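You operate a simulated robot arm through the tools that you are given. There is no shell and no other tool. Be economical: measure what you need, move in short steps, check, and stop when the job is done.

The job below is to be done with a simulated robot arm. You get a single attempt, and the scene is never put back.

## Task
The inverter shows HOT: brush the dust off both vents and restart it.
Fine: switch it off first and on again after; use the green brush and put it back. Set down upright: green brush. What is to be rubbed or washed off counts as gone when no trace of it is left.

The check looks at the end state, three seconds after you hand in, the way a careful person would. Anything else that was tipped, shoved, dropped, spilled or broken makes it a failure.

## Robot
A 6-joint arm with a two-finger parallel gripper on a trunk, on a base that drives. Base frame: it is fixed to the floor where the robot stands at the start and does not move with it; the origin is under the middle of the robot, x ahead of it, y to its left, z up. Readings come in mm, degrees, newtons and seconds.
Its first joint turns from -166.0 to 166.0 degrees. Places, roughly: dust on the far vent [700, 100, 1400]; dust on the vent by the breaker [700, 300, 1400]; green brush (2x3x19 cm) [600, 1600, 900]; inverter [800, 200, 1400]; inverter switch [700, 200, 1400]. Payload 4.1 kg.
The tool frame sits at the grasp point between the pads (the TCP): z along the fingers, y along the line on which they close. The tips reach 23 mm beyond it. The gripper opens to 94 mm. The fingers are 38 mm wide and 10 mm thick; the gripper's body (54 by 96 mm) begins 39 mm behind the TCP.
Orientation is that of the tool frame in the base frame, as a unit quaternion [x, y, z, w]. With the fingers straight down and closing along the base's y, the tool's x points along the base's -x, its y along +y and its z along -z.

## Interface
- The arm moves only by the tool apply_moves. Its argument "plan" is a list of rows, each an object of numbers (a shift or turn left out is 0, a gripper value left out holds the last): "rx", "ry", "rz": the turn, a rotation vector about the tool's x, y, z in rad; "tx", "ty", "tz": the shift along the tool's x, y, z in mm; "hand": the gripper command, from -1 (fully open) to 1 (shut), values between in proportion. In form: [{"rx": .., "ry": .., "rz": .., "tx": .., "ty": .., "tz": .., "hand": ..}, ...]. A call has 1 to 10 rows; each row is the pose to reach, as a shift and turn from the pose commanded when the call began, along the tool's axes at that moment. Rows are played at 5 a second. More than 50 mm and 8.6 degrees between two rows, or a gripper value outside its range, and nothing of the call is played. Where a pose cannot be reached the arm comes as near as it can. A force on the tool above 60 N (or 10 N above the force at the start of the call, whichever is more), or a blocked arm, ends the call early, and 0.2 s more pass. Each finger travels about 45 mm/s and halts on what it meets, pressing with about 30 N; the grip force reading is that of the motor and also rises with nothing between the fingers. The clock runs only during rows and for 0.2 s after the last one: add rows that repeat a pose to give the fingers time. The reply holds the time, the measured pose of the TCP, the force on the tool along the base axes, the opening and the grip force, in the units named above and with some noise, with the torque about the TCP (base axes, N m) and any sound that the robot's microphone picked up, and new pictures: "pictures" is both (left out), scene, wrist or none.
- Cameras (640 x 400 px; columns grow to the right, rows downward): "scene" is now at [28, 177.3, 1577.8]; the picture's right is [0.08, -1.00, 0.00], its down [-0.56, -0.04, -0.83] and it looks along [0.83, 0.06, -0.56] (base axes); focal length 272 px, centre (320, 200). "wrist" rides on the gripper at [86, 16, -75] in the tool frame; the picture's right is [-0.18, 0.98, 0.00], its down [-0.58, -0.11, -0.81] and it looks along [-0.79, -0.15, 0.59] (tool axes); focal length 243 px, centre (320, 200).
- raise_lower(by): slides the trunk up (or, below 0, down) by that many mm; the arm and the scene camera ride with it, the base frame stays. It gives what a move gives, with no picture.
- steer(legs): drives the robot by 1 to 6 legs, each [ahead, turn to the left] in mm and degrees, along the robot's own axes; the way and the turn of a leg run together, so that a leg with both is an arc; at most 1500 mm and 180 degrees a leg. The arm and the cameras ride along, it lands a little off, and it stops where it bumps. It gives what a move gives, and a new picture of the scene camera.
- head_to(pan, tilt): turns the head with the scene camera to pan (to the left, within 155 degrees either way) and tilt (down, from -29 to 69), counted from straight ahead of the robot. It gives what a move gives, and a new picture of the scene camera.
- pixel_to_xyz(camera, pixels): for up to 12 pixels [column, row] of the newest picture of that camera ("zoom" is the newest enlarged one), the place [x, y, z] in the base frame of the surface seen there, good to about 2 mm. It takes no simulated time.
- enlarge(camera, box): a new picture of the part [left, top, right, bottom] of that camera's present view, enlarged. It takes no simulated time.
- job_done(): hands the job in; it is judged then, once.

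Work in short steps. Measure before you move; look again where a grasp or a placing could have gone wrong, and mend it. You have 80 turns and 260 pictures in all, those below and enlarged ones among them. Open the gripper and draw the arm clear of the work before you hand the job in, unless the task says otherwise; then end with one line.

The tools are called after "Emit:" as a command line: name --argument value ..., lists and objects as JSON in quotes. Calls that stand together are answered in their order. apply_moves: Moves the arm, as the interface text tells. Its arguments: {"type":"object","properties":{"plan":{"type":"array","items":{"type":"object","properties":{"rx":{"type":"number"},"ry":{"type":"number"},"rz":{"type":"number"},"tx":{"type":"number"},"ty":{"type":"number"},"tz":{"type":"number"},"hand":{"type":"number"}}}},"pictures":{"type":"string","enum":["both","scene","wrist","none"]}},"required":["plan"]} The other tools are called the same way: raise_lower (by) slides the trunk up or down; steer (legs) drives the base; head_to (pan, tilt) turns the head that bears the scene camera; pixel_to_xyz (camera, pixels) gives the place of the surface under pixels of a picture; enlarge (camera, box) takes an enlarged picture of a part of a camera's view; job_done () hands the job in.

At the start:

```text
time_s: 0.0
tool_pos: [359.4, 292.6, 1148.5]
orientation: [0.0, 1.0, 0.0, 0.0]
contact_force: [0.1, 0.2, -1.0]
wrist_torque: [0.0, 0.01, 0.03]
grip_width: 94.0
gripper_force: 0.1
trunk travel left (down, up): [-525.0, 65.0]
robot x, y, heading: [0.7, 1.7, 0.1]
head pan, tilt: [4.3, 34.0]
```

scene: 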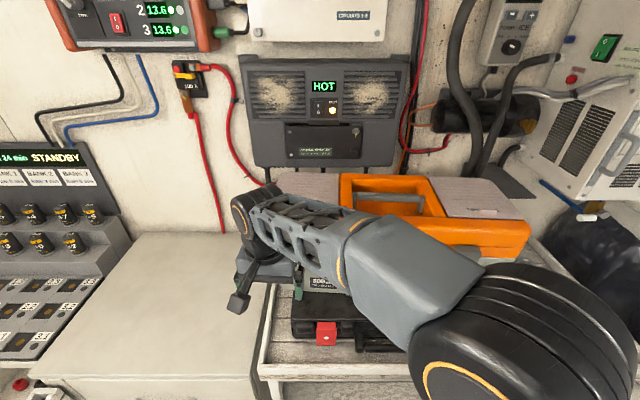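
wrist: 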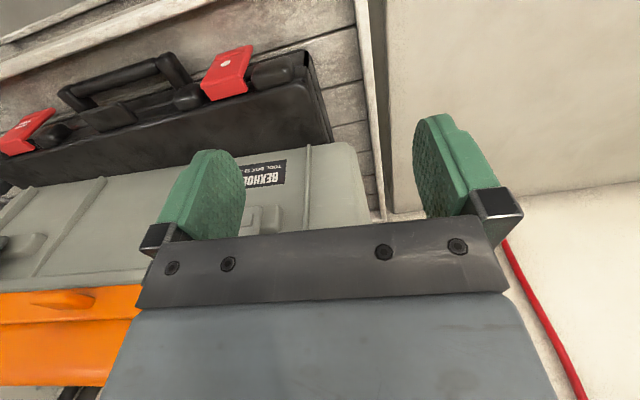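

The inverter with HOT display is at about (325,100), with two dusty vents and a small switch at (333,108). I enlarge it and measure points.

Emit:
enlarge --camera "scene" --box '[230, 45, 420, 175]'

Emit:
pixel_to_xyz --camera "scene" --pixels '[[280, 95], [370, 95], [333, 108], [318, 110], [250, 70], [405, 70], [255, 150], [395, 150], [325, 86], [300, 140], [355, 130], [193, 95]]'

Emit:
head_to --pan 75 --tilt 30

```text
3.08 times, centred on (325, 110) of scene
```

zoom: 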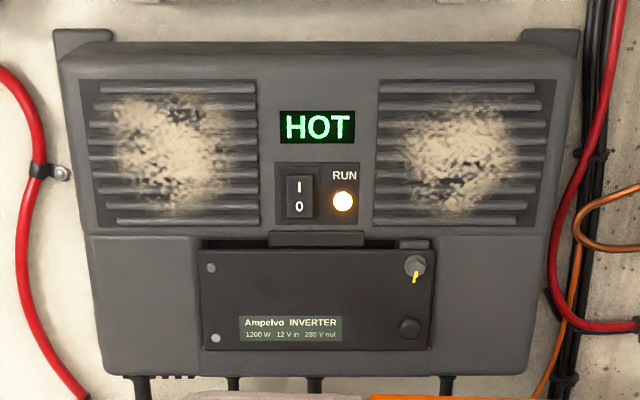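

```text
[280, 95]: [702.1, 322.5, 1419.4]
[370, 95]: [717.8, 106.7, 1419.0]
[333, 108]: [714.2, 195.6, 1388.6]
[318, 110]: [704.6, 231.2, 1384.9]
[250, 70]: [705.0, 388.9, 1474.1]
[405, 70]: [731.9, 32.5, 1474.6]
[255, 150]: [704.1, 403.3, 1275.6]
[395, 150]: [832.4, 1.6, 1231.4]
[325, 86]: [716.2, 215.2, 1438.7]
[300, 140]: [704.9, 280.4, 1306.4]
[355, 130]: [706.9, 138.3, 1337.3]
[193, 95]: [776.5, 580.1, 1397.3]
```

```text
time_s: 1.4
tool_pos: [359.7, 292.9, 1149.0]
orientation: [0.0, 1.0, 0.0, -0.001]
contact_force: [0.2, -0.1, 0.6]
wrist_torque: [-0.01, 0.03, 0.0]
grip_width: 94.2
gripper_force: 0.1
trunk travel left (down, up): [-525.0, 65.0]
robot x, y, heading: [1.8, 5.0, -0.1]
head pan, tilt: [75.0, 30.0]
```

scene: 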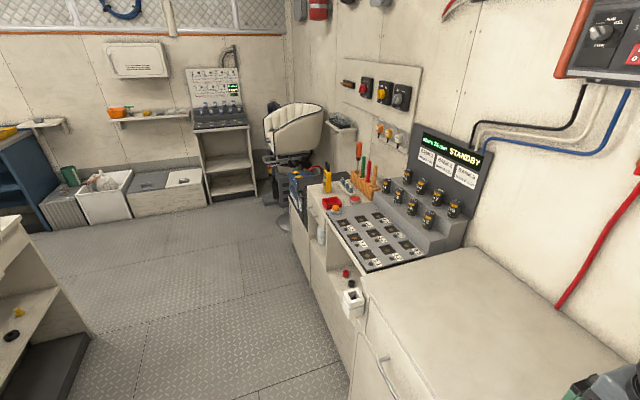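

The brush should be on the counter near [600,1600,900], around pixels (330-380,170-190). I enlarge there.

Emit:
enlarge --camera "scene" --box '[280, 120, 440, 230]'

Emit:
pixel_to_xyz --camera "scene" --pixels '[[358, 150], [367, 165], [375, 182], [330, 205], [333, 187], [327, 180], [350, 190], [348, 182], [320, 235], [352, 300], [400, 270], [480, 260]]'

```text
3.64 times, centred on (360, 175) of scene
```

zoom: 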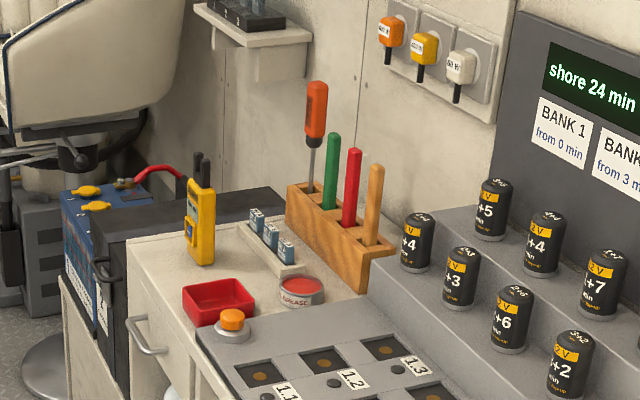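

```text
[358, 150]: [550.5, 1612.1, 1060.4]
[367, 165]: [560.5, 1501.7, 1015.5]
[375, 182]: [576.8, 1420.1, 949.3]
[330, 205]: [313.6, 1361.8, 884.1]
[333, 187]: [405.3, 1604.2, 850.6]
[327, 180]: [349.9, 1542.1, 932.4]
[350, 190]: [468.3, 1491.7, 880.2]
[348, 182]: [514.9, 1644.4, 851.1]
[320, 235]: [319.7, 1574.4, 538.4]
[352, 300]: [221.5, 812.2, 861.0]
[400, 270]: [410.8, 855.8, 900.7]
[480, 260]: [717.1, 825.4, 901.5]
```

The rack holds a screwdriver, green, red and wooden-handled brushes. First I switch off: turn the head back and bring the closed fingers tilted toward the switch.

Emit:
head_to --pan 4 --tilt 25

Emit:
apply_moves --plan '[{"tx": -22, "ty": -9, "tz": -30, "ry": -0.149, "hand": 1}, {"tx": -44, "ty": -18, "tz": -60, "ry": -0.298, "hand": 1}, {"tx": -66, "ty": -27, "tz": -90, "ry": -0.447, "hand": 1}, {"tx": -88, "ty": -36, "tz": -120, "ry": -0.596, "hand": 1}, {"tx": -110, "ty": -45, "tz": -150, "ry": -0.745, "hand": 1}, {"tx": -132, "ty": -54, "tz": -180, "ry": -0.894, "hand": 1}, {"tx": -150, "ty": -62, "tz": -205, "ry": -1.043, "hand": 1}, {"tx": -150, "ty": -62, "tz": -205, "ry": -1.043, "hand": 1}, {"tx": -150, "ty": -62, "tz": -205, "ry": -1.043, "hand": 1}]'

```text
time_s: 2.9
tool_pos: [358.9, 292.3, 1149.1]
orientation: [0.0, 1.0, -0.001, 0.0]
contact_force: [0.1, -0.4, -0.4]
wrist_torque: [0.01, -0.02, -0.01]
grip_width: 94.1
gripper_force: 0.0
trunk travel left (down, up): [-525.0, 65.0]
robot x, y, heading: [-0.1, 0.2, -0.2]
head pan, tilt: [4.0, 25.0]
```

scene: 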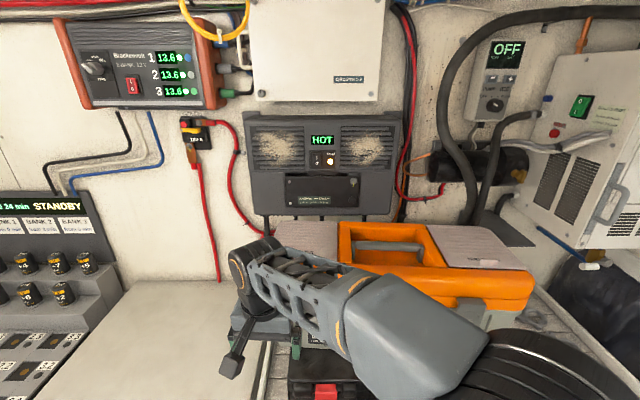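

```text
time_s: 4.8
tool_pos: [509.1, 230.4, 1355.1]
orientation: [-0.001, 0.867, 0.0, 0.499]
contact_force: [0.2, 0.9, 0.2]
wrist_torque: [0.01, 0.0, 0.01]
grip_width: 0.0
gripper_force: 30.1
trunk travel left (down, up): [-525.0, 65.0]
robot x, y, heading: [2.3, 3.7, 0.0]
head pan, tilt: [4.0, 25.0]
```

scene: 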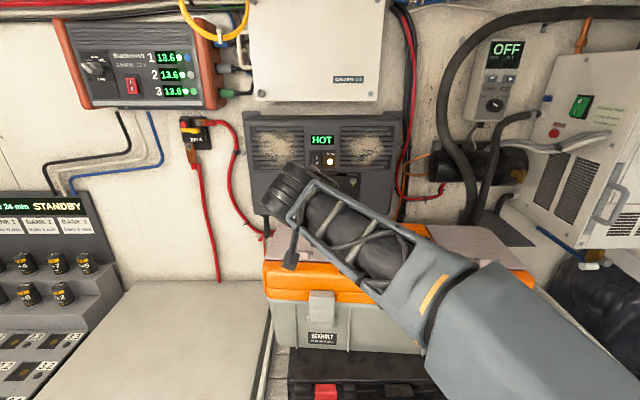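
wrist: 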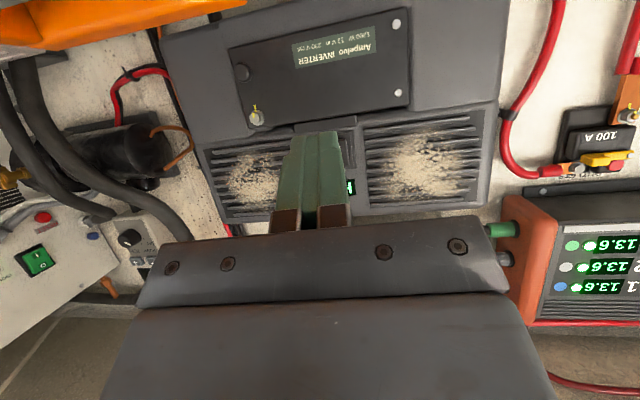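

Tool is tilted 30° below horizontal. I measure the switch precisely from an enlarged scene view.

Emit:
enlarge --camera "scene" --box '[295, 130, 350, 170]'

Emit:
pixel_to_xyz --camera "zoom" --pixels '[[255, 260], [255, 290], [255, 320], [255, 350], [255, 380], [210, 310], [300, 310], [230, 310], [285, 310], [250, 230], [330, 300], [400, 320]]'

```text
10.00 times, centred on (322, 150) of scene
```

zoom: 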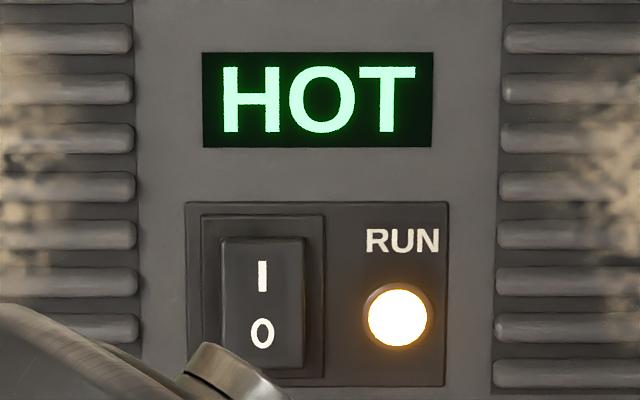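

```text
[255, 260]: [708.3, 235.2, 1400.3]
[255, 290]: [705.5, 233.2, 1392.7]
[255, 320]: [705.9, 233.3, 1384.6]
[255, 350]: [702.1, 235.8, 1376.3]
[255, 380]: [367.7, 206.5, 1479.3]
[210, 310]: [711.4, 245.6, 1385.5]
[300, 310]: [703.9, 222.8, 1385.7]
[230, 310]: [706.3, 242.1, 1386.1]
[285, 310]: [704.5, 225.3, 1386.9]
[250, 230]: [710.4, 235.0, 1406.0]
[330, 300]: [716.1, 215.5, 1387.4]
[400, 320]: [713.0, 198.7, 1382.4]
```

Rocker: y≈233, z 1372–1404, bottom protruding (x 702), so it is ON; press the lower half at z≈1377. Approach to about 18 mm short.

Emit:
apply_moves --plan '[{"tx": -22, "ty": 1, "tz": 29.5}, {"tx": -44, "ty": 1.5, "tz": 59}, {"tx": -66, "ty": 2, "tz": 88.5}, {"tx": -87.7, "ty": 2.6, "tz": 117.9}, {"tx": -87.7, "ty": 2.6, "tz": 117.9}]'

```text
time_s: 6.0
tool_pos: [655.2, 231.5, 1370.1]
orientation: [0.001, 0.867, -0.001, 0.499]
contact_force: [-1.0, -1.3, -0.2]
wrist_torque: [-0.03, 0.0, 0.01]
grip_width: 0.0
gripper_force: 30.1
trunk travel left (down, up): [-525.0, 65.0]
robot x, y, heading: [5.0, 0.6, 0.1]
head pan, tilt: [4.0, 25.0]
```

scene: 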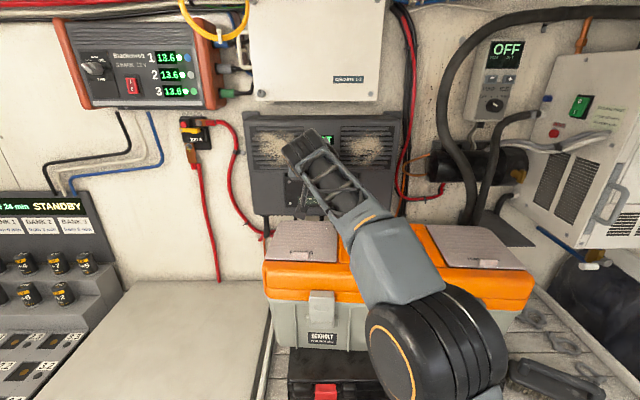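
wrist: 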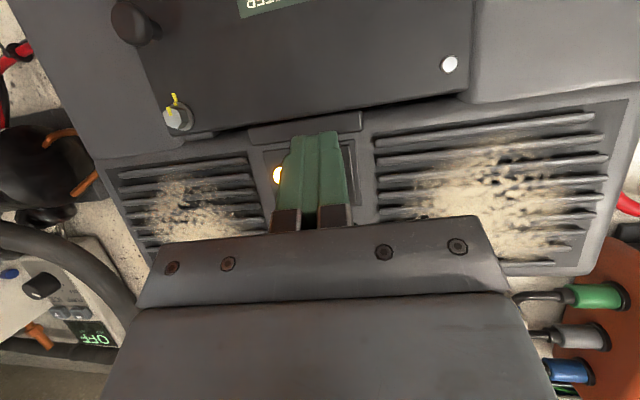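

Now push along +x in small steps.

Emit:
apply_moves --plan '[{"tx": -5, "tz": 8.7, "ty": 1.5}, {"tx": -7, "tz": 12.1, "ty": 1.5}, {"tx": -9, "tz": 15.6, "ty": 1.5}, {"tx": -11, "tz": 19, "ty": 1.5}, {"tx": -12.5, "tz": 21.6, "ty": 1.5}]'

```text
time_s: 7.2
tool_pos: [676.3, 234.9, 1371.7]
orientation: [0.0, 0.868, -0.001, 0.496]
contact_force: [-27.4, -6.5, -14.2]
wrist_torque: [0.24, 0.29, -0.06]
grip_width: 0.1
gripper_force: 30.4
trunk travel left (down, up): [-525.0, 65.0]
robot x, y, heading: [1.7, 0.6, 0.0]
head pan, tilt: [4.0, 25.0]
```

scene: 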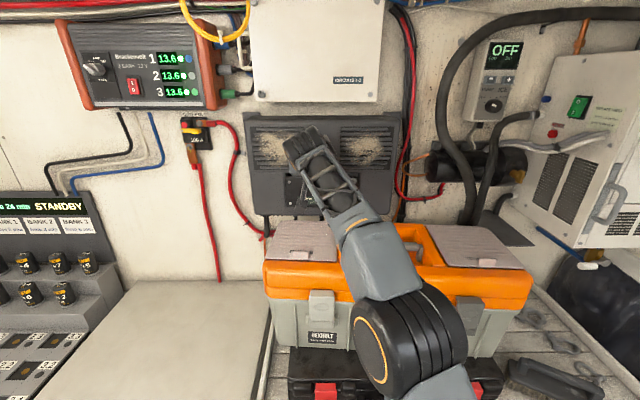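
wrist: 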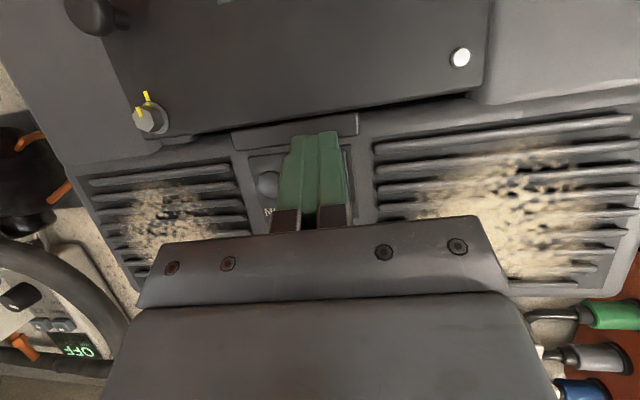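

The RUN lamp is off. I retreat and return the tool to pointing down, drawn in.

Emit:
apply_moves --plan '[{"tx": 20, "tz": -34}, {"tx": 40, "tz": -69}, {"tx": 60, "tz": -104}, {"tx": 80, "tz": -139}, {"tx": 100, "tz": -173}]' --pictures "scene"

Emit:
enlarge --camera "scene" --box '[240, 105, 410, 225]'

Emit:
apply_moves --plan '[{"ry": 0.149, "tx": 15, "hand": -1}, {"ry": 0.298, "tx": 30, "tz": 10, "hand": -1}, {"ry": 0.447, "tx": 45, "tz": 20}, {"ry": 0.596, "tx": 60, "tz": 20}, {"ry": 0.745, "tx": 75, "tz": 20}, {"ry": 0.894, "tx": 90, "tz": 20}, {"ry": 1.043, "tx": 100, "tz": 20}]' --pictures "none"

```text
time_s: 8.4
tool_pos: [479.4, 233.7, 1372.1]
orientation: [0.001, 0.867, 0.0, 0.498]
contact_force: [-0.6, -0.6, -0.1]
wrist_torque: [0.01, 0.01, -0.04]
grip_width: 0.1
gripper_force: 29.7
trunk travel left (down, up): [-525.0, 65.0]
robot x, y, heading: [-4.1, 3.4, -0.2]
head pan, tilt: [4.0, 25.0]
```

scene: 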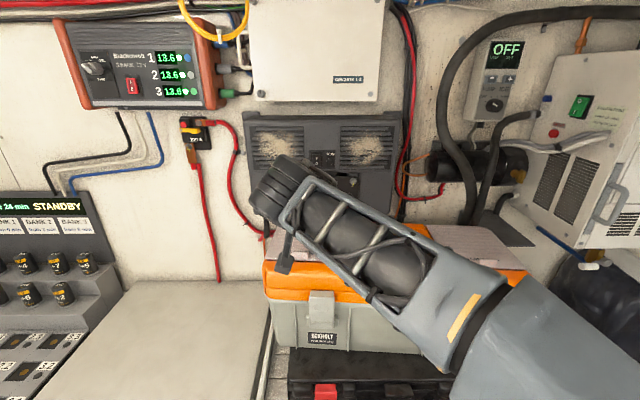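

```text
3.33 times, centred on (325, 165) of scene
```

zoom: 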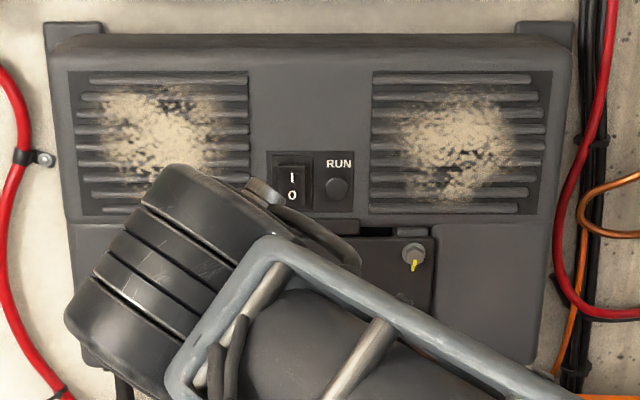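

```text
time_s: 10.1
tool_pos: [447.1, 236.1, 1275.3]
orientation: [0.0, 1.0, -0.001, -0.001]
contact_force: [-0.9, 0.1, -0.2]
wrist_torque: [0.0, 0.0, -0.01]
grip_width: 93.9
gripper_force: 0.0
trunk travel left (down, up): [-525.0, 65.0]
robot x, y, heading: [1.9, 3.1, 0.1]
head pan, tilt: [4.0, 25.0]
```

The inverter is off (display and RUN dark). I look left again to measure the route and the rack.

Emit:
head_to --pan 80 --tilt 35

Emit:
pixel_to_xyz --camera "scene" --pixels '[[240, 200], [250, 260], [265, 150], [275, 190], [60, 320], [20, 230], [330, 280], [300, 380], [262, 110], [290, 250], [320, 380], [170, 250]]'

```text
time_s: 11.5
tool_pos: [446.3, 236.6, 1275.3]
orientation: [0.0, 1.0, 0.0, 0.001]
contact_force: [-0.4, 0.2, -0.6]
wrist_torque: [-0.01, 0.0, 0.03]
grip_width: 94.0
gripper_force: 0.0
trunk travel left (down, up): [-525.0, 65.0]
robot x, y, heading: [0.6, 4.2, 0.2]
head pan, tilt: [80.0, 35.0]
```

scene: 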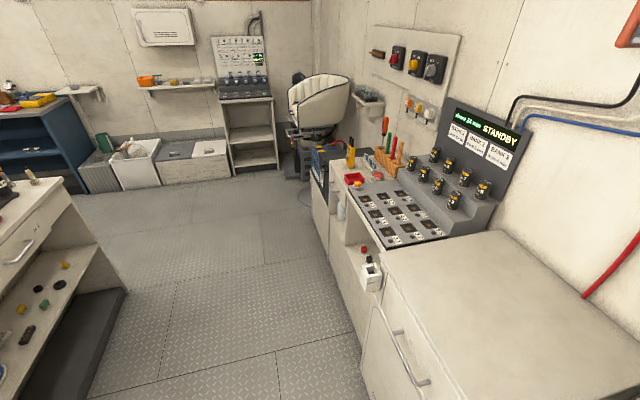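

```text
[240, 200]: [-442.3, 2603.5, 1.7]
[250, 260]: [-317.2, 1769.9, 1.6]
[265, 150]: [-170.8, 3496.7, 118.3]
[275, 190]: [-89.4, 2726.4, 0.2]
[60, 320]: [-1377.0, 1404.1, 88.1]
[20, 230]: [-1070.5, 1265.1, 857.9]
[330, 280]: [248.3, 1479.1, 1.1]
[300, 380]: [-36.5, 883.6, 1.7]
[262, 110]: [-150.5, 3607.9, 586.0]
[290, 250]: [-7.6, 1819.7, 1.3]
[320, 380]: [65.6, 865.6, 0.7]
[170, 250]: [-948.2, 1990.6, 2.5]
```

The floor is clear along x≈-100. I back up, turn left, drive 1560 mm, turn to face the bench.

Emit:
steer --legs '[[-100, 0], [0, 90], [1560, 0], [0, -90], [60, 0]]'

Emit:
head_to --pan 0 --tilt 45

```text
refused: 1560 is not a number from -1500 to 1500
```

```text
time_s: 13.1
tool_pos: [445.0, 236.4, 1276.0]
orientation: [0.001, 1.0, 0.001, 0.001]
contact_force: [0.0, 0.1, -0.7]
wrist_torque: [0.04, 0.03, 0.04]
grip_width: 93.9
gripper_force: 0.0
trunk travel left (down, up): [-525.0, 65.0]
robot x, y, heading: [-0.6, 0.8, 0.3]
head pan, tilt: [0.0, 45.0]
```

scene: 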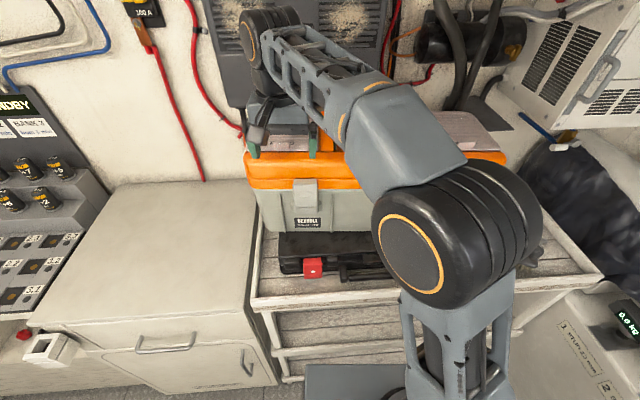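

The leg limit is 1500; split it.

Emit:
steer --legs '[[-100, 0], [0, 90], [800, 0], [760, 0], [0, -90], [60, 0]]'

```text
time_s: 30.2
tool_pos: [269.7, 1803.0, 1275.6]
orientation: [-0.032, 1.0, 0.0, 0.0]
contact_force: [0.2, 0.4, 0.7]
wrist_torque: [0.03, 0.01, 0.0]
grip_width: 93.8
gripper_force: 0.1
trunk travel left (down, up): [-525.0, 65.0]
robot x, y, heading: [-160.1, 1539.0, 3.7]
head pan, tilt: [0.0, 45.0]
```

scene: 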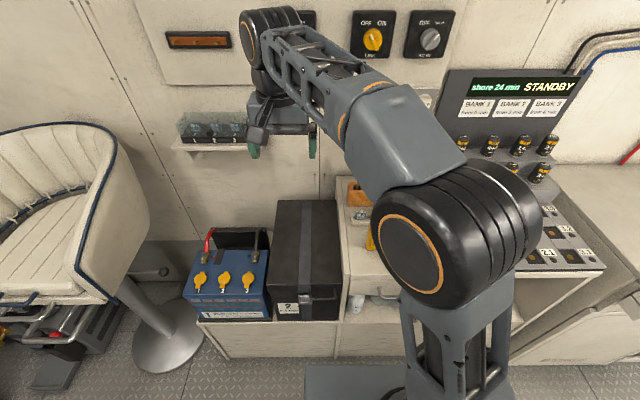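

I land at (-160,1539), heading 3.7°. Correct heading and drive ahead 120.

Emit:
steer --legs '[[0, -3.7], [120, 0]]'

Emit:
apply_moves --plan '[{"ty": 45}, {"ty": 90}, {"ty": 135}, {"ty": 170}]'

```text
time_s: 31.9
tool_pos: [409.0, 1772.1, 1275.7]
orientation: [0.002, 1.0, 0.0, -0.001]
contact_force: [-0.2, 0.3, -0.7]
wrist_torque: [-0.02, 0.0, 0.0]
grip_width: 93.9
gripper_force: 0.1
trunk travel left (down, up): [-525.0, 65.0]
robot x, y, heading: [-38.5, 1540.0, -0.1]
head pan, tilt: [0.0, 45.0]
```

scene: 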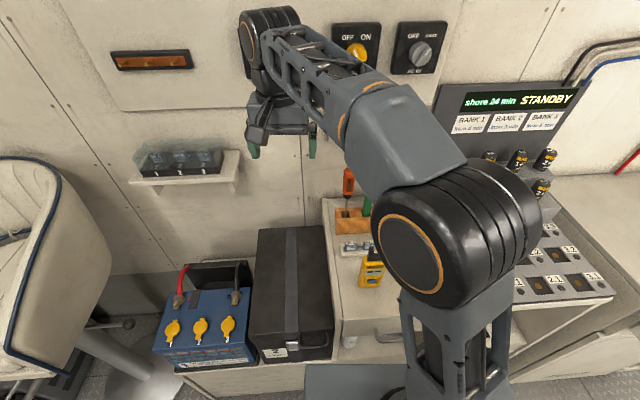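

```text
time_s: 32.9
tool_pos: [395.8, 1935.6, 1270.5]
orientation: [0.002, 1.0, -0.002, 0.0]
contact_force: [-0.8, 0.4, -0.1]
wrist_torque: [0.0, -0.05, 0.0]
grip_width: 94.0
gripper_force: 0.0
out of reach, approached as far as the arm can: row 4
trunk travel left (down, up): [-525.0, 65.0]
robot x, y, heading: [-37.8, 1538.0, -0.2]
head pan, tilt: [0.0, 45.0]
```

scene: 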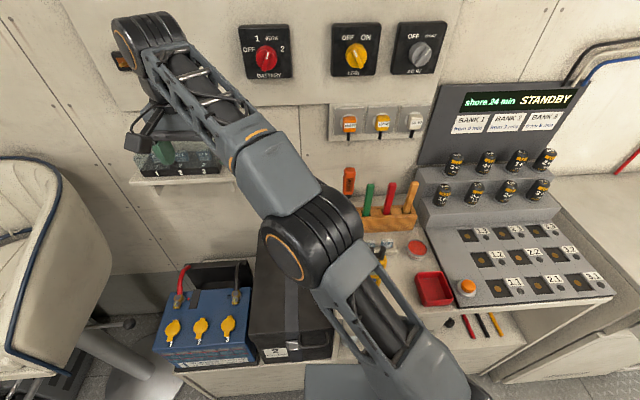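
wrist: 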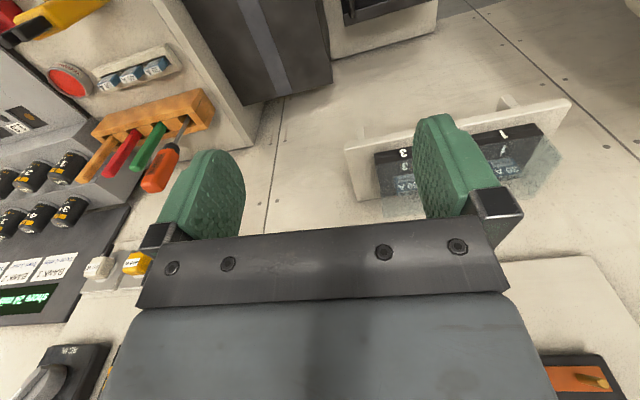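

Rack is visible at (390,215) with the green handle at (367,199). Enlarge and measure.

Emit:
enlarge --camera "scene" --box '[325, 155, 435, 265]'

Emit:
pixel_to_xyz --camera "scene" --pixels '[[371, 186], [369, 195], [367, 205], [366, 212], [389, 196], [412, 190], [348, 180], [365, 225], [410, 222], [390, 216], [378, 211], [356, 212]]'

```text
3.64 times, centred on (380, 210) of scene
```

zoom: 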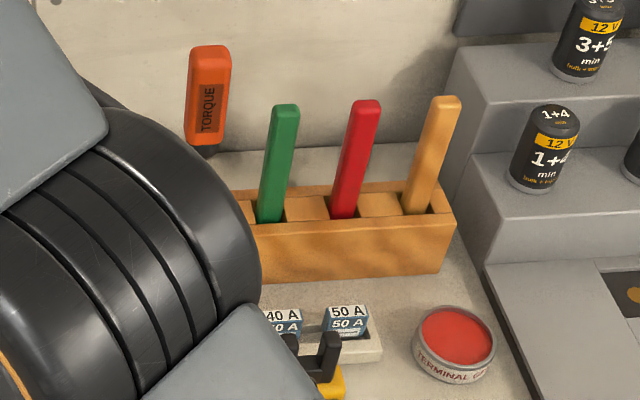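

```text
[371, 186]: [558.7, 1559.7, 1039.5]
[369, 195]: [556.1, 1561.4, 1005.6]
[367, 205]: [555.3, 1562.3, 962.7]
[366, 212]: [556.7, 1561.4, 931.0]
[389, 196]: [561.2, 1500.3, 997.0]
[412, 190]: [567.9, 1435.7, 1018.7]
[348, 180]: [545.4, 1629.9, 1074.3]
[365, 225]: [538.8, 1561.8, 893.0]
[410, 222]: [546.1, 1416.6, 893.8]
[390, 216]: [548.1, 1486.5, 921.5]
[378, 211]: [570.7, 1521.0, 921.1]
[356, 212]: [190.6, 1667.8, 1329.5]
```

Closing along y would bring the gripper body close to the screwdriver, so I'll close along x (tool x toward -y). More measurements first.

Emit:
pixel_to_xyz --camera "zoom" --pixels '[[272, 108], [285, 105], [297, 108], [264, 160], [276, 160], [289, 160], [305, 197], [305, 218], [305, 188], [380, 205], [190, 60], [210, 48]]'

Emit:
apply_moves --plan '[{"ty": -35, "tx": -15, "rz": -0.149}, {"ty": -70, "tx": -30, "rz": -0.298}, {"ty": -105, "tx": -45, "rz": -0.447}, {"ty": -140, "tx": -60, "rz": -0.596}, {"ty": -175, "tx": -75, "rz": -0.745}, {"ty": -210, "tx": -90, "rz": -0.894}, {"ty": -245, "tx": -105, "rz": -1.043}, {"ty": -280, "tx": -120, "rz": -1.192}, {"ty": -315, "tx": -130, "rz": -1.341}, {"ty": -340, "tx": -140, "rz": -1.49}]'

```text
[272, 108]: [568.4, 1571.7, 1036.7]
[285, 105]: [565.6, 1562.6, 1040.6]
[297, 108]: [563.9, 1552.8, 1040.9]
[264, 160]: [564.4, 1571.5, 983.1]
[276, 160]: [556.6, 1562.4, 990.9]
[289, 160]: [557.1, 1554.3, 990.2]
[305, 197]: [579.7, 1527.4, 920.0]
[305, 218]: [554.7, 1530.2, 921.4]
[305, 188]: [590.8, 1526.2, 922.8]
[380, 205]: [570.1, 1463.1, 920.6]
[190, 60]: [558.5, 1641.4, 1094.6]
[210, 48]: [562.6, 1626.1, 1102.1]
```

```text
time_s: 35.1
tool_pos: [540.3, 1591.4, 1268.2]
orientation: [-0.678, 0.735, -0.001, -0.001]
contact_force: [0.3, 0.3, 0.1]
wrist_torque: [0.03, -0.02, -0.01]
grip_width: 93.9
gripper_force: 0.0
trunk travel left (down, up): [-525.0, 65.0]
robot x, y, heading: [-38.1, 1542.6, -0.3]
head pan, tilt: [0.0, 45.0]
```

scene: 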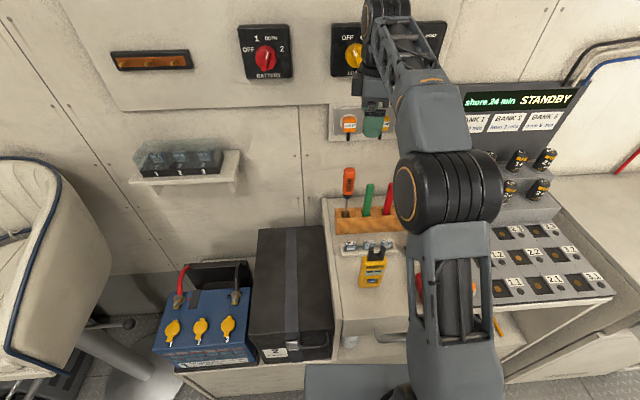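
wrist: 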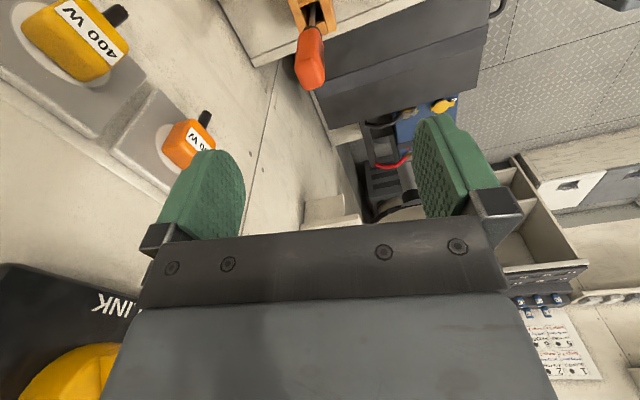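

Align rotation with the rack (~2.9° yaw), go above the brush at (568,1562), part-close to ~64 mm, descend to z≈1135.

Emit:
apply_moves --plan '[{"tx": 13, "ty": -15, "rz": -0.065, "hand": -0.36}, {"tx": 27.1, "ty": -30, "rz": -0.13, "hand": -0.36}, {"tx": 27.1, "ty": -30, "rz": -0.13, "tz": 45}, {"tx": 27.1, "ty": -30, "rz": -0.13, "tz": 90}, {"tx": 27.1, "ty": -30, "rz": -0.13, "tz": 130}, {"tx": 27.1, "ty": -30, "rz": -0.13, "tz": 130}]'

Emit:
enlarge --camera "scene" --box '[320, 130, 430, 250]'

```text
time_s: 36.5
tool_pos: [565.3, 1560.7, 1138.2]
orientation: [0.723, -0.691, 0.0, 0.0]
contact_force: [-0.1, -0.3, -0.4]
wrist_torque: [0.01, 0.0, 0.06]
grip_width: 63.7
gripper_force: 0.2
trunk travel left (down, up): [-525.0, 65.0]
robot x, y, heading: [-40.0, 1539.4, 0.0]
head pan, tilt: [0.0, 45.0]
```

scene: 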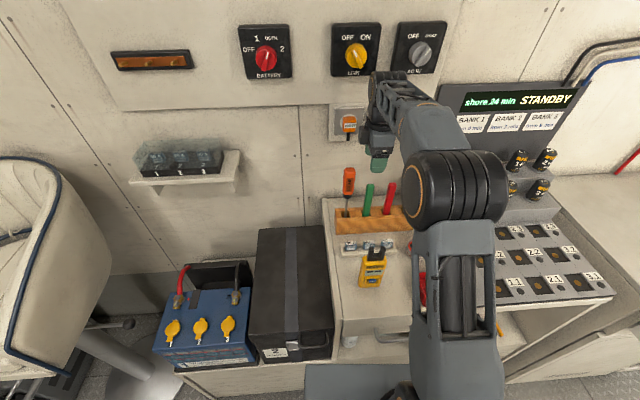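
wrist: 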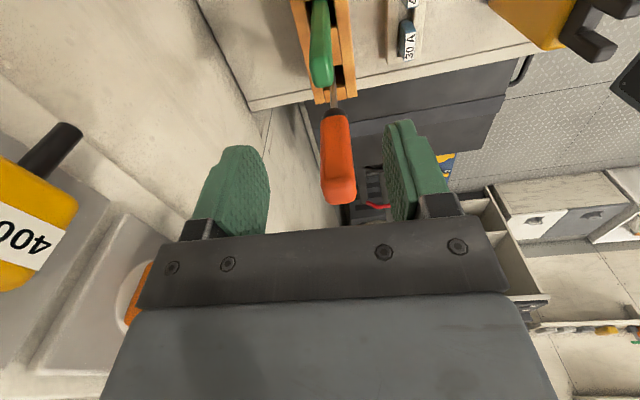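

```text
3.33 times, centred on (375, 190) of scene
```

zoom: 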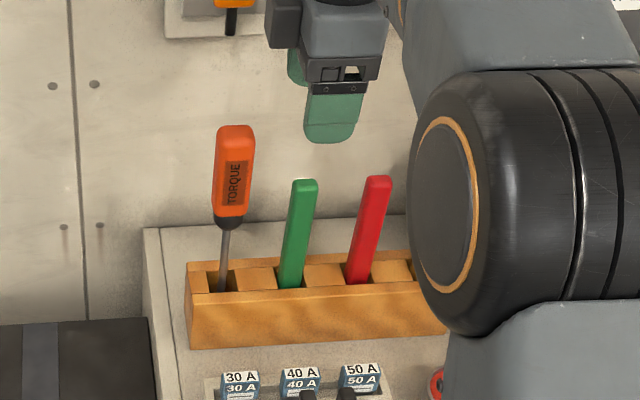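

Wrist sees the green handle at (321,50). Measure its sides from the wrist picture.

Emit:
pixel_to_xyz --camera "wrist" --pixels '[[312, 75], [322, 75], [331, 75], [322, 82], [315, 40], [329, 40], [297, 40], [347, 40], [328, 195], [350, 195], [340, 120]]'

```text
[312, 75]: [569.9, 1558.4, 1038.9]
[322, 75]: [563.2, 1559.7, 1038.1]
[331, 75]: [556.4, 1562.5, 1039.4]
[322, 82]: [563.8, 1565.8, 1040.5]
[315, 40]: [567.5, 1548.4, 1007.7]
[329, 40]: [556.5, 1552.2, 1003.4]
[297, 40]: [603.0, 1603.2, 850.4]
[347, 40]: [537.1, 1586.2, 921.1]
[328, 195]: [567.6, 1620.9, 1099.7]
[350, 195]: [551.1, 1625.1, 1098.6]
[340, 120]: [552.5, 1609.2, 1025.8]
```

Handle spans x≈556–571, centred 563.5, so I'm within 2 mm. Descend to z≈1012 and close.

Emit:
apply_moves --plan '[{"ty": 1.5, "tz": 40}, {"ty": 1.5, "tz": 80}, {"ty": 1.5, "tz": 110}, {"ty": 1.5, "tz": 126}, {"ty": 1.5, "tz": 126}, {"ty": 1.5, "tz": 126, "hand": 1}, {"ty": 1.5, "tz": 126, "hand": 1}, {"ty": 1.5, "tz": 126, "hand": 1}, {"ty": 1.5, "tz": 126, "hand": 1}, {"ty": 1.5, "tz": 126, "hand": 1}]'

```text
time_s: 37.3
tool_pos: [571.1, 1562.4, 1053.9]
orientation: [0.722, -0.691, 0.011, -0.015]
contact_force: [-0.6, -2.1, 25.9]
wrist_torque: [1.31, 0.5, 0.1]
grip_width: 63.8
gripper_force: 0.1
trunk travel left (down, up): [-525.0, 65.0]
robot x, y, heading: [-38.2, 1537.0, -0.2]
head pan, tilt: [0.0, 45.0]
stopped in row 3: the force on the tool passed its limit (the readings are from after the stop); the commanded pose is now the measured one
```

scene: 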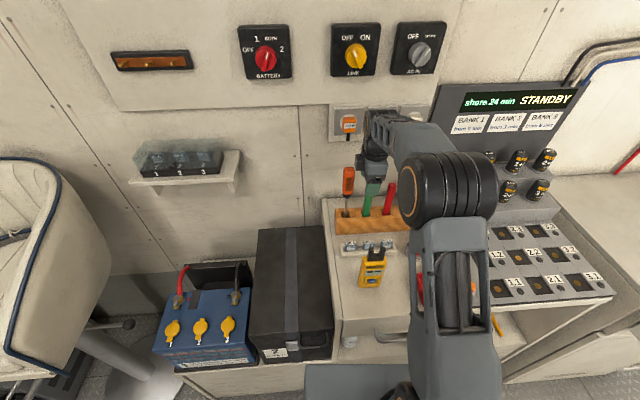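
wrist: 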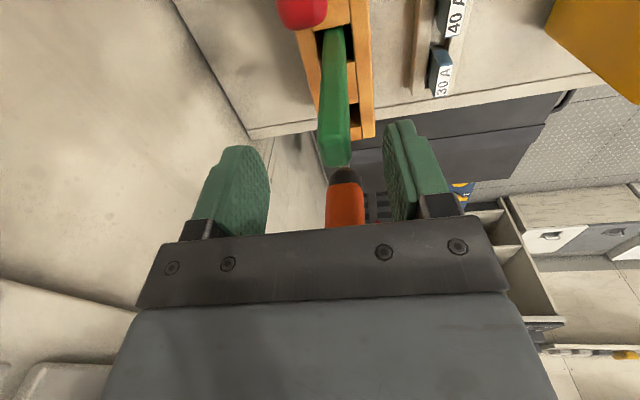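

Contact at about y 1612, x 551: the gripper body met the screwdriver's top. I rise and check the screwdriver; then grasp offset toward -y.

Emit:
apply_moves --plan '[{"tz": -40}, {"tz": -85}, {"tz": -85}]'

Emit:
enlarge --camera "scene" --box '[320, 130, 430, 250]'

Emit:
pixel_to_xyz --camera "zoom" --pixels '[[235, 128], [220, 150], [250, 150], [213, 190], [248, 190], [303, 183], [300, 220], [378, 178], [372, 220]]'

Emit:
pixel_to_xyz --camera "wrist" --pixels '[[312, 75], [322, 75], [331, 75], [322, 82], [328, 195], [350, 195], [340, 195]]'

```text
time_s: 38.1
tool_pos: [565.5, 1559.0, 1134.4]
orientation: [0.722, -0.692, 0.007, -0.011]
contact_force: [0.2, 0.2, -0.1]
wrist_torque: [0.0, 0.03, -0.01]
grip_width: 64.1
gripper_force: 0.0
trunk travel left (down, up): [-525.0, 65.0]
robot x, y, heading: [-35.6, 1539.4, -0.1]
head pan, tilt: [0.0, 45.0]
```

scene: 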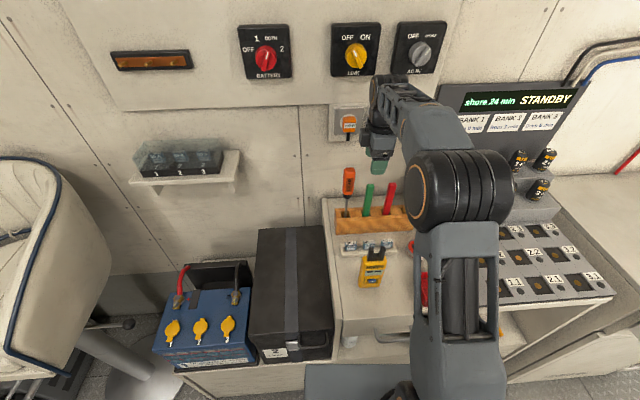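
wrist: 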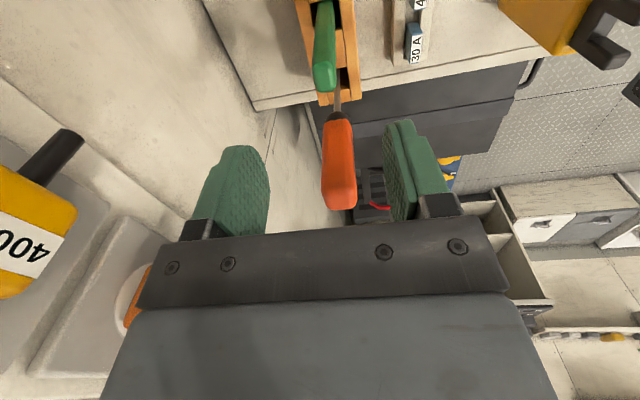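

```text
3.33 times, centred on (375, 190) of scene
```

zoom: 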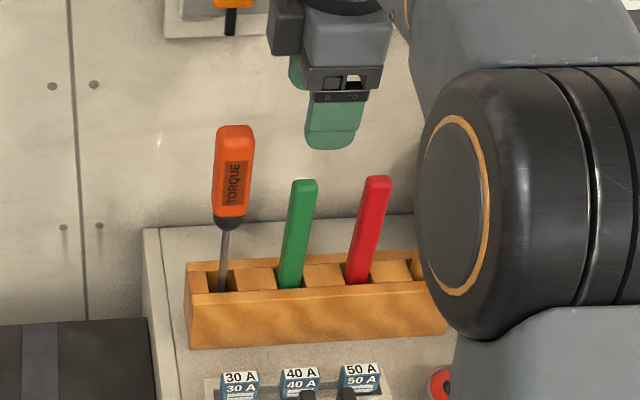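

```text
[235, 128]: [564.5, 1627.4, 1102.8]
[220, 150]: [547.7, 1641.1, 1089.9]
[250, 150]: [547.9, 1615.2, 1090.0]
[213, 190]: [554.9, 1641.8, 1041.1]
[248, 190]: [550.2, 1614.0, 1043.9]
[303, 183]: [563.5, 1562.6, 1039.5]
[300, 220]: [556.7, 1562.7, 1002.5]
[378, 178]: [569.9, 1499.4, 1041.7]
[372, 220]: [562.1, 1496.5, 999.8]
```

```text
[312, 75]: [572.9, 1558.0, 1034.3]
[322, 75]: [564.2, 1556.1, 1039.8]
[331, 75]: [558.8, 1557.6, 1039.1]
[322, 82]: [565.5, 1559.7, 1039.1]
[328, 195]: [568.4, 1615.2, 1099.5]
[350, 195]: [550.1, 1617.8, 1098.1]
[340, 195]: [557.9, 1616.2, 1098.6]
```

Nothing moved. Screwdriver's near side is at y 1614; I shift to y≈1549, right the small tilt, and descend to z≈1016, watching force.

Emit:
apply_moves --plan '[{"tx": 10, "ty": 2, "rx": -0.025, "ry": 0.006}, {"tx": 10, "ty": 2, "tz": 30, "rx": -0.025, "ry": 0.006}, {"tx": 10, "ty": 2, "tz": 60, "rx": -0.025, "ry": 0.006}, {"tx": 10, "ty": 2, "tz": 90, "rx": -0.025, "ry": 0.006}, {"tx": 10, "ty": 2, "tz": 105, "rx": -0.025, "ry": 0.006}, {"tx": 10, "ty": 2, "tz": 118, "rx": -0.025, "ry": 0.006}, {"tx": 10, "ty": 2, "tz": 118, "rx": -0.025, "ry": 0.006}]'

Emit:
enlarge --camera "scene" --box '[320, 130, 430, 250]'

```text
time_s: 39.7
tool_pos: [571.5, 1552.0, 1016.6]
orientation: [0.723, -0.691, 0.002, 0.0]
contact_force: [0.0, 0.6, -0.4]
wrist_torque: [0.04, 0.01, 0.02]
grip_width: 63.8
gripper_force: 0.0
trunk travel left (down, up): [-525.0, 65.0]
robot x, y, heading: [-36.1, 1537.0, -0.3]
head pan, tilt: [0.0, 45.0]
```

scene: 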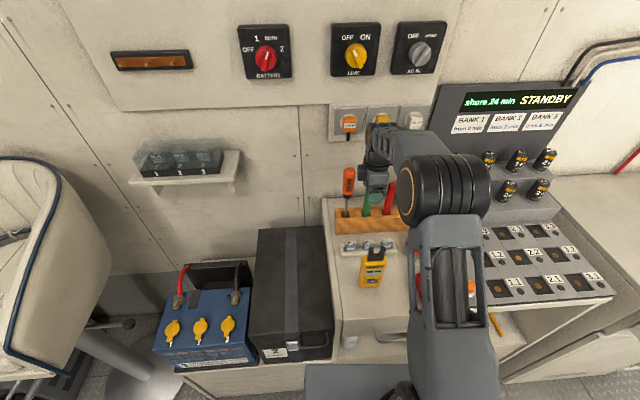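
wrist: 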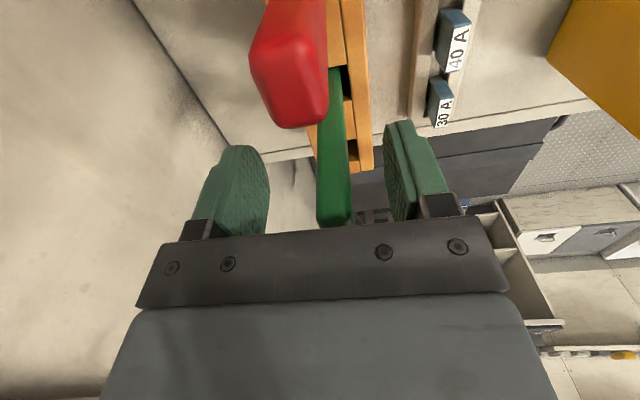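

```text
3.33 times, centred on (375, 190) of scene
```

zoom: 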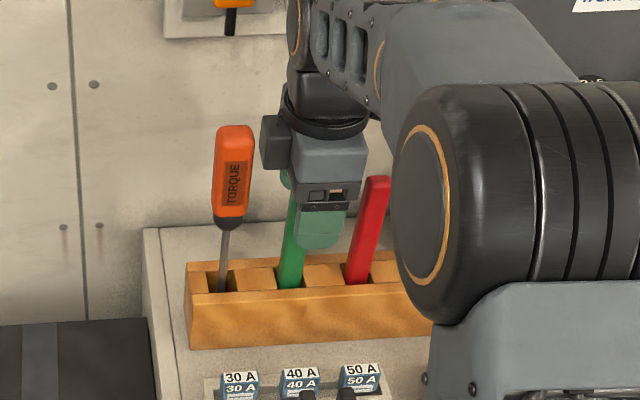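

No contact. Brush sits a bit toward the front finger; shift 5 mm and close.

Emit:
apply_moves --plan '[{"ty": 5}, {"ty": 5}, {"ty": 5, "hand": 0.3}, {"ty": 5, "hand": 1}, {"ty": 5, "hand": 1}, {"ty": 5, "hand": 1}, {"ty": 5, "hand": 1}]'

```text
time_s: 41.3
tool_pos: [566.3, 1551.8, 1017.9]
orientation: [0.722, -0.692, 0.002, 0.0]
contact_force: [0.4, -0.8, -0.5]
wrist_torque: [0.01, -0.04, 0.03]
grip_width: 15.4
gripper_force: 29.9
trunk travel left (down, up): [-525.0, 65.0]
robot x, y, heading: [-37.8, 1538.9, -0.4]
head pan, tilt: [0.0, 45.0]
```

scene: 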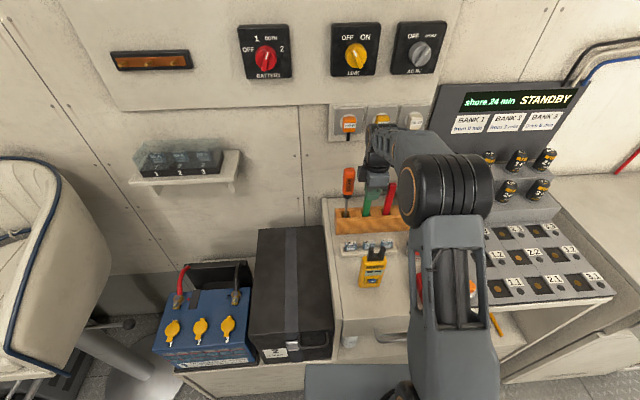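
wrist: 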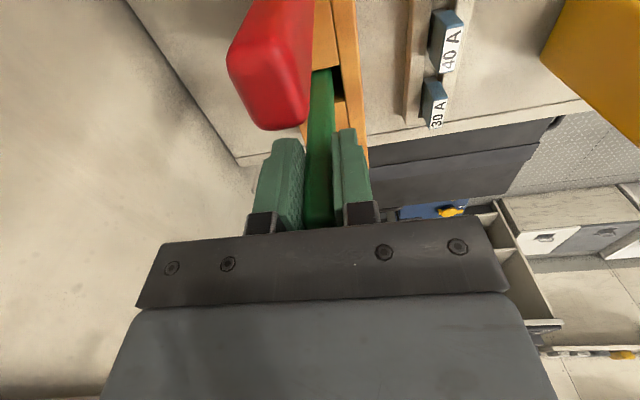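

Gripped at 15.4 mm. Lift straight up.

Emit:
apply_moves --plan '[{"tz": -30}, {"tz": -60}, {"tz": -90}, {"tz": -125}, {"tz": -160}, {"tz": -200}, {"tz": -240}]'

Emit:
enlarge --camera "scene" --box '[320, 90, 430, 250]'

```text
time_s: 42.9
tool_pos: [564.6, 1553.2, 1255.1]
orientation: [0.722, -0.692, 0.001, 0.0]
contact_force: [0.1, -0.6, -0.3]
wrist_torque: [-0.02, 0.0, 0.01]
grip_width: 15.5
gripper_force: 29.7
trunk travel left (down, up): [-525.0, 65.0]
robot x, y, heading: [-36.5, 1541.5, -0.2]
head pan, tilt: [0.0, 45.0]
```

scene: 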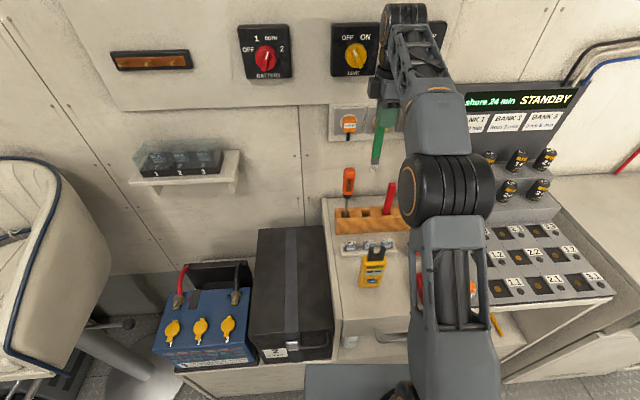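
wrist: 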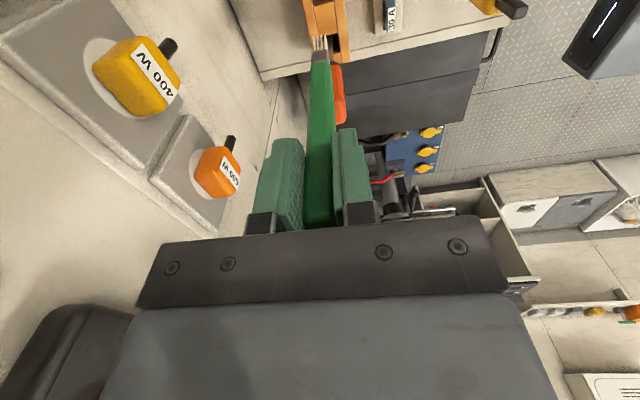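

```text
2.50 times, centred on (375, 170) of scene
```

zoom: 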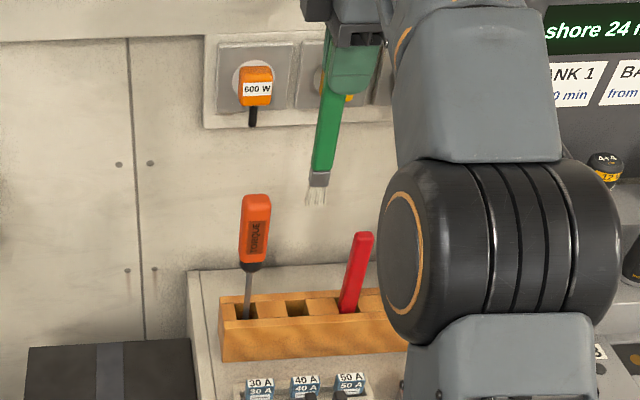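

The brush has a bristle tuft at its end and hangs clear. Retract the arm inward, and measure the platform's front edge for driving clearance.

Emit:
apply_moves --plan '[{"ty": 40, "tz": -5}, {"ty": 80, "tz": -10}, {"ty": 120, "tz": -15}, {"ty": 160, "tz": -20}, {"ty": 200, "tz": -20}]' --pictures "scene"

Emit:
pixel_to_xyz --camera "scene" --pixels '[[306, 368], [340, 368], [308, 395], [340, 395]]'

```text
time_s: 44.1
tool_pos: [363.3, 1545.0, 1276.0]
orientation: [0.722, -0.691, 0.002, 0.0]
contact_force: [-0.4, -0.4, -1.4]
wrist_torque: [0.03, 0.01, -0.02]
grip_width: 15.5
gripper_force: 29.8
trunk travel left (down, up): [-525.0, 65.0]
robot x, y, heading: [-40.9, 1544.7, -0.3]
head pan, tilt: [0.0, 45.0]
```

scene: 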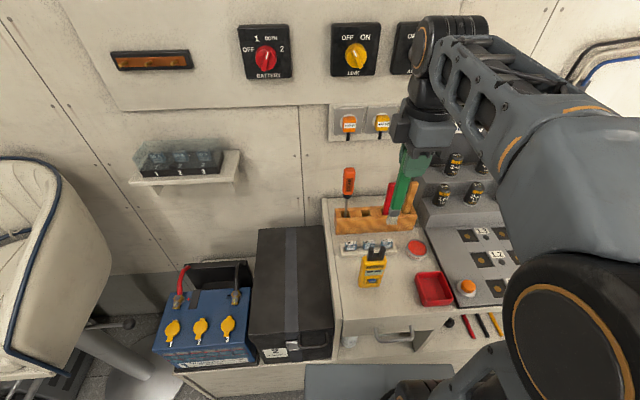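

```text
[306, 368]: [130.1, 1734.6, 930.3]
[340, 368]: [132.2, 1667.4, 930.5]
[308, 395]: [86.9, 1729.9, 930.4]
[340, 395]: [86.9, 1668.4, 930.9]
```

Body footprint is about ±190 mm. Drive back to the inverter: back up, turn right, 1330 mm, turn left, ahead.

Emit:
steer --legs '[[-70, 0], [0, -90], [1330, 0], [0, 90]]'

Emit:
head_to --pan 0 --tilt 20

```text
time_s: 59.0
tool_pos: [301.4, 211.6, 1275.3]
orientation: [0.722, -0.692, 0.002, 0.0]
contact_force: [0.2, -0.5, -0.7]
wrist_torque: [-0.01, 0.02, 0.03]
grip_width: 15.5
gripper_force: 29.9
trunk travel left (down, up): [-525.0, 65.0]
robot x, y, heading: [-104.0, 207.2, -0.5]
head pan, tilt: [0.0, 45.0]
```

scene: 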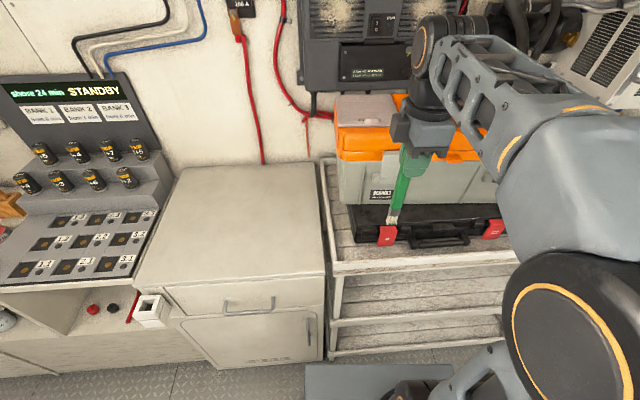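

```text
time_s: 59.9
tool_pos: [301.0, 210.2, 1275.1]
orientation: [0.722, -0.692, 0.003, 0.0]
contact_force: [0.7, -0.3, 0.6]
wrist_torque: [-0.03, -0.02, 0.02]
grip_width: 15.4
gripper_force: 29.8
trunk travel left (down, up): [-525.0, 65.0]
robot x, y, heading: [-99.5, 211.5, -0.4]
head pan, tilt: [0.0, 20.0]
```

scene: 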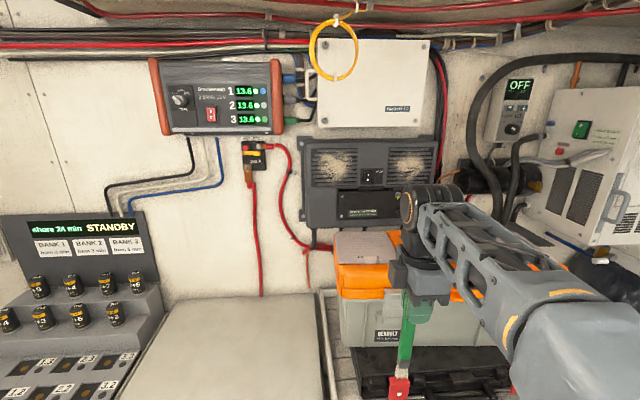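

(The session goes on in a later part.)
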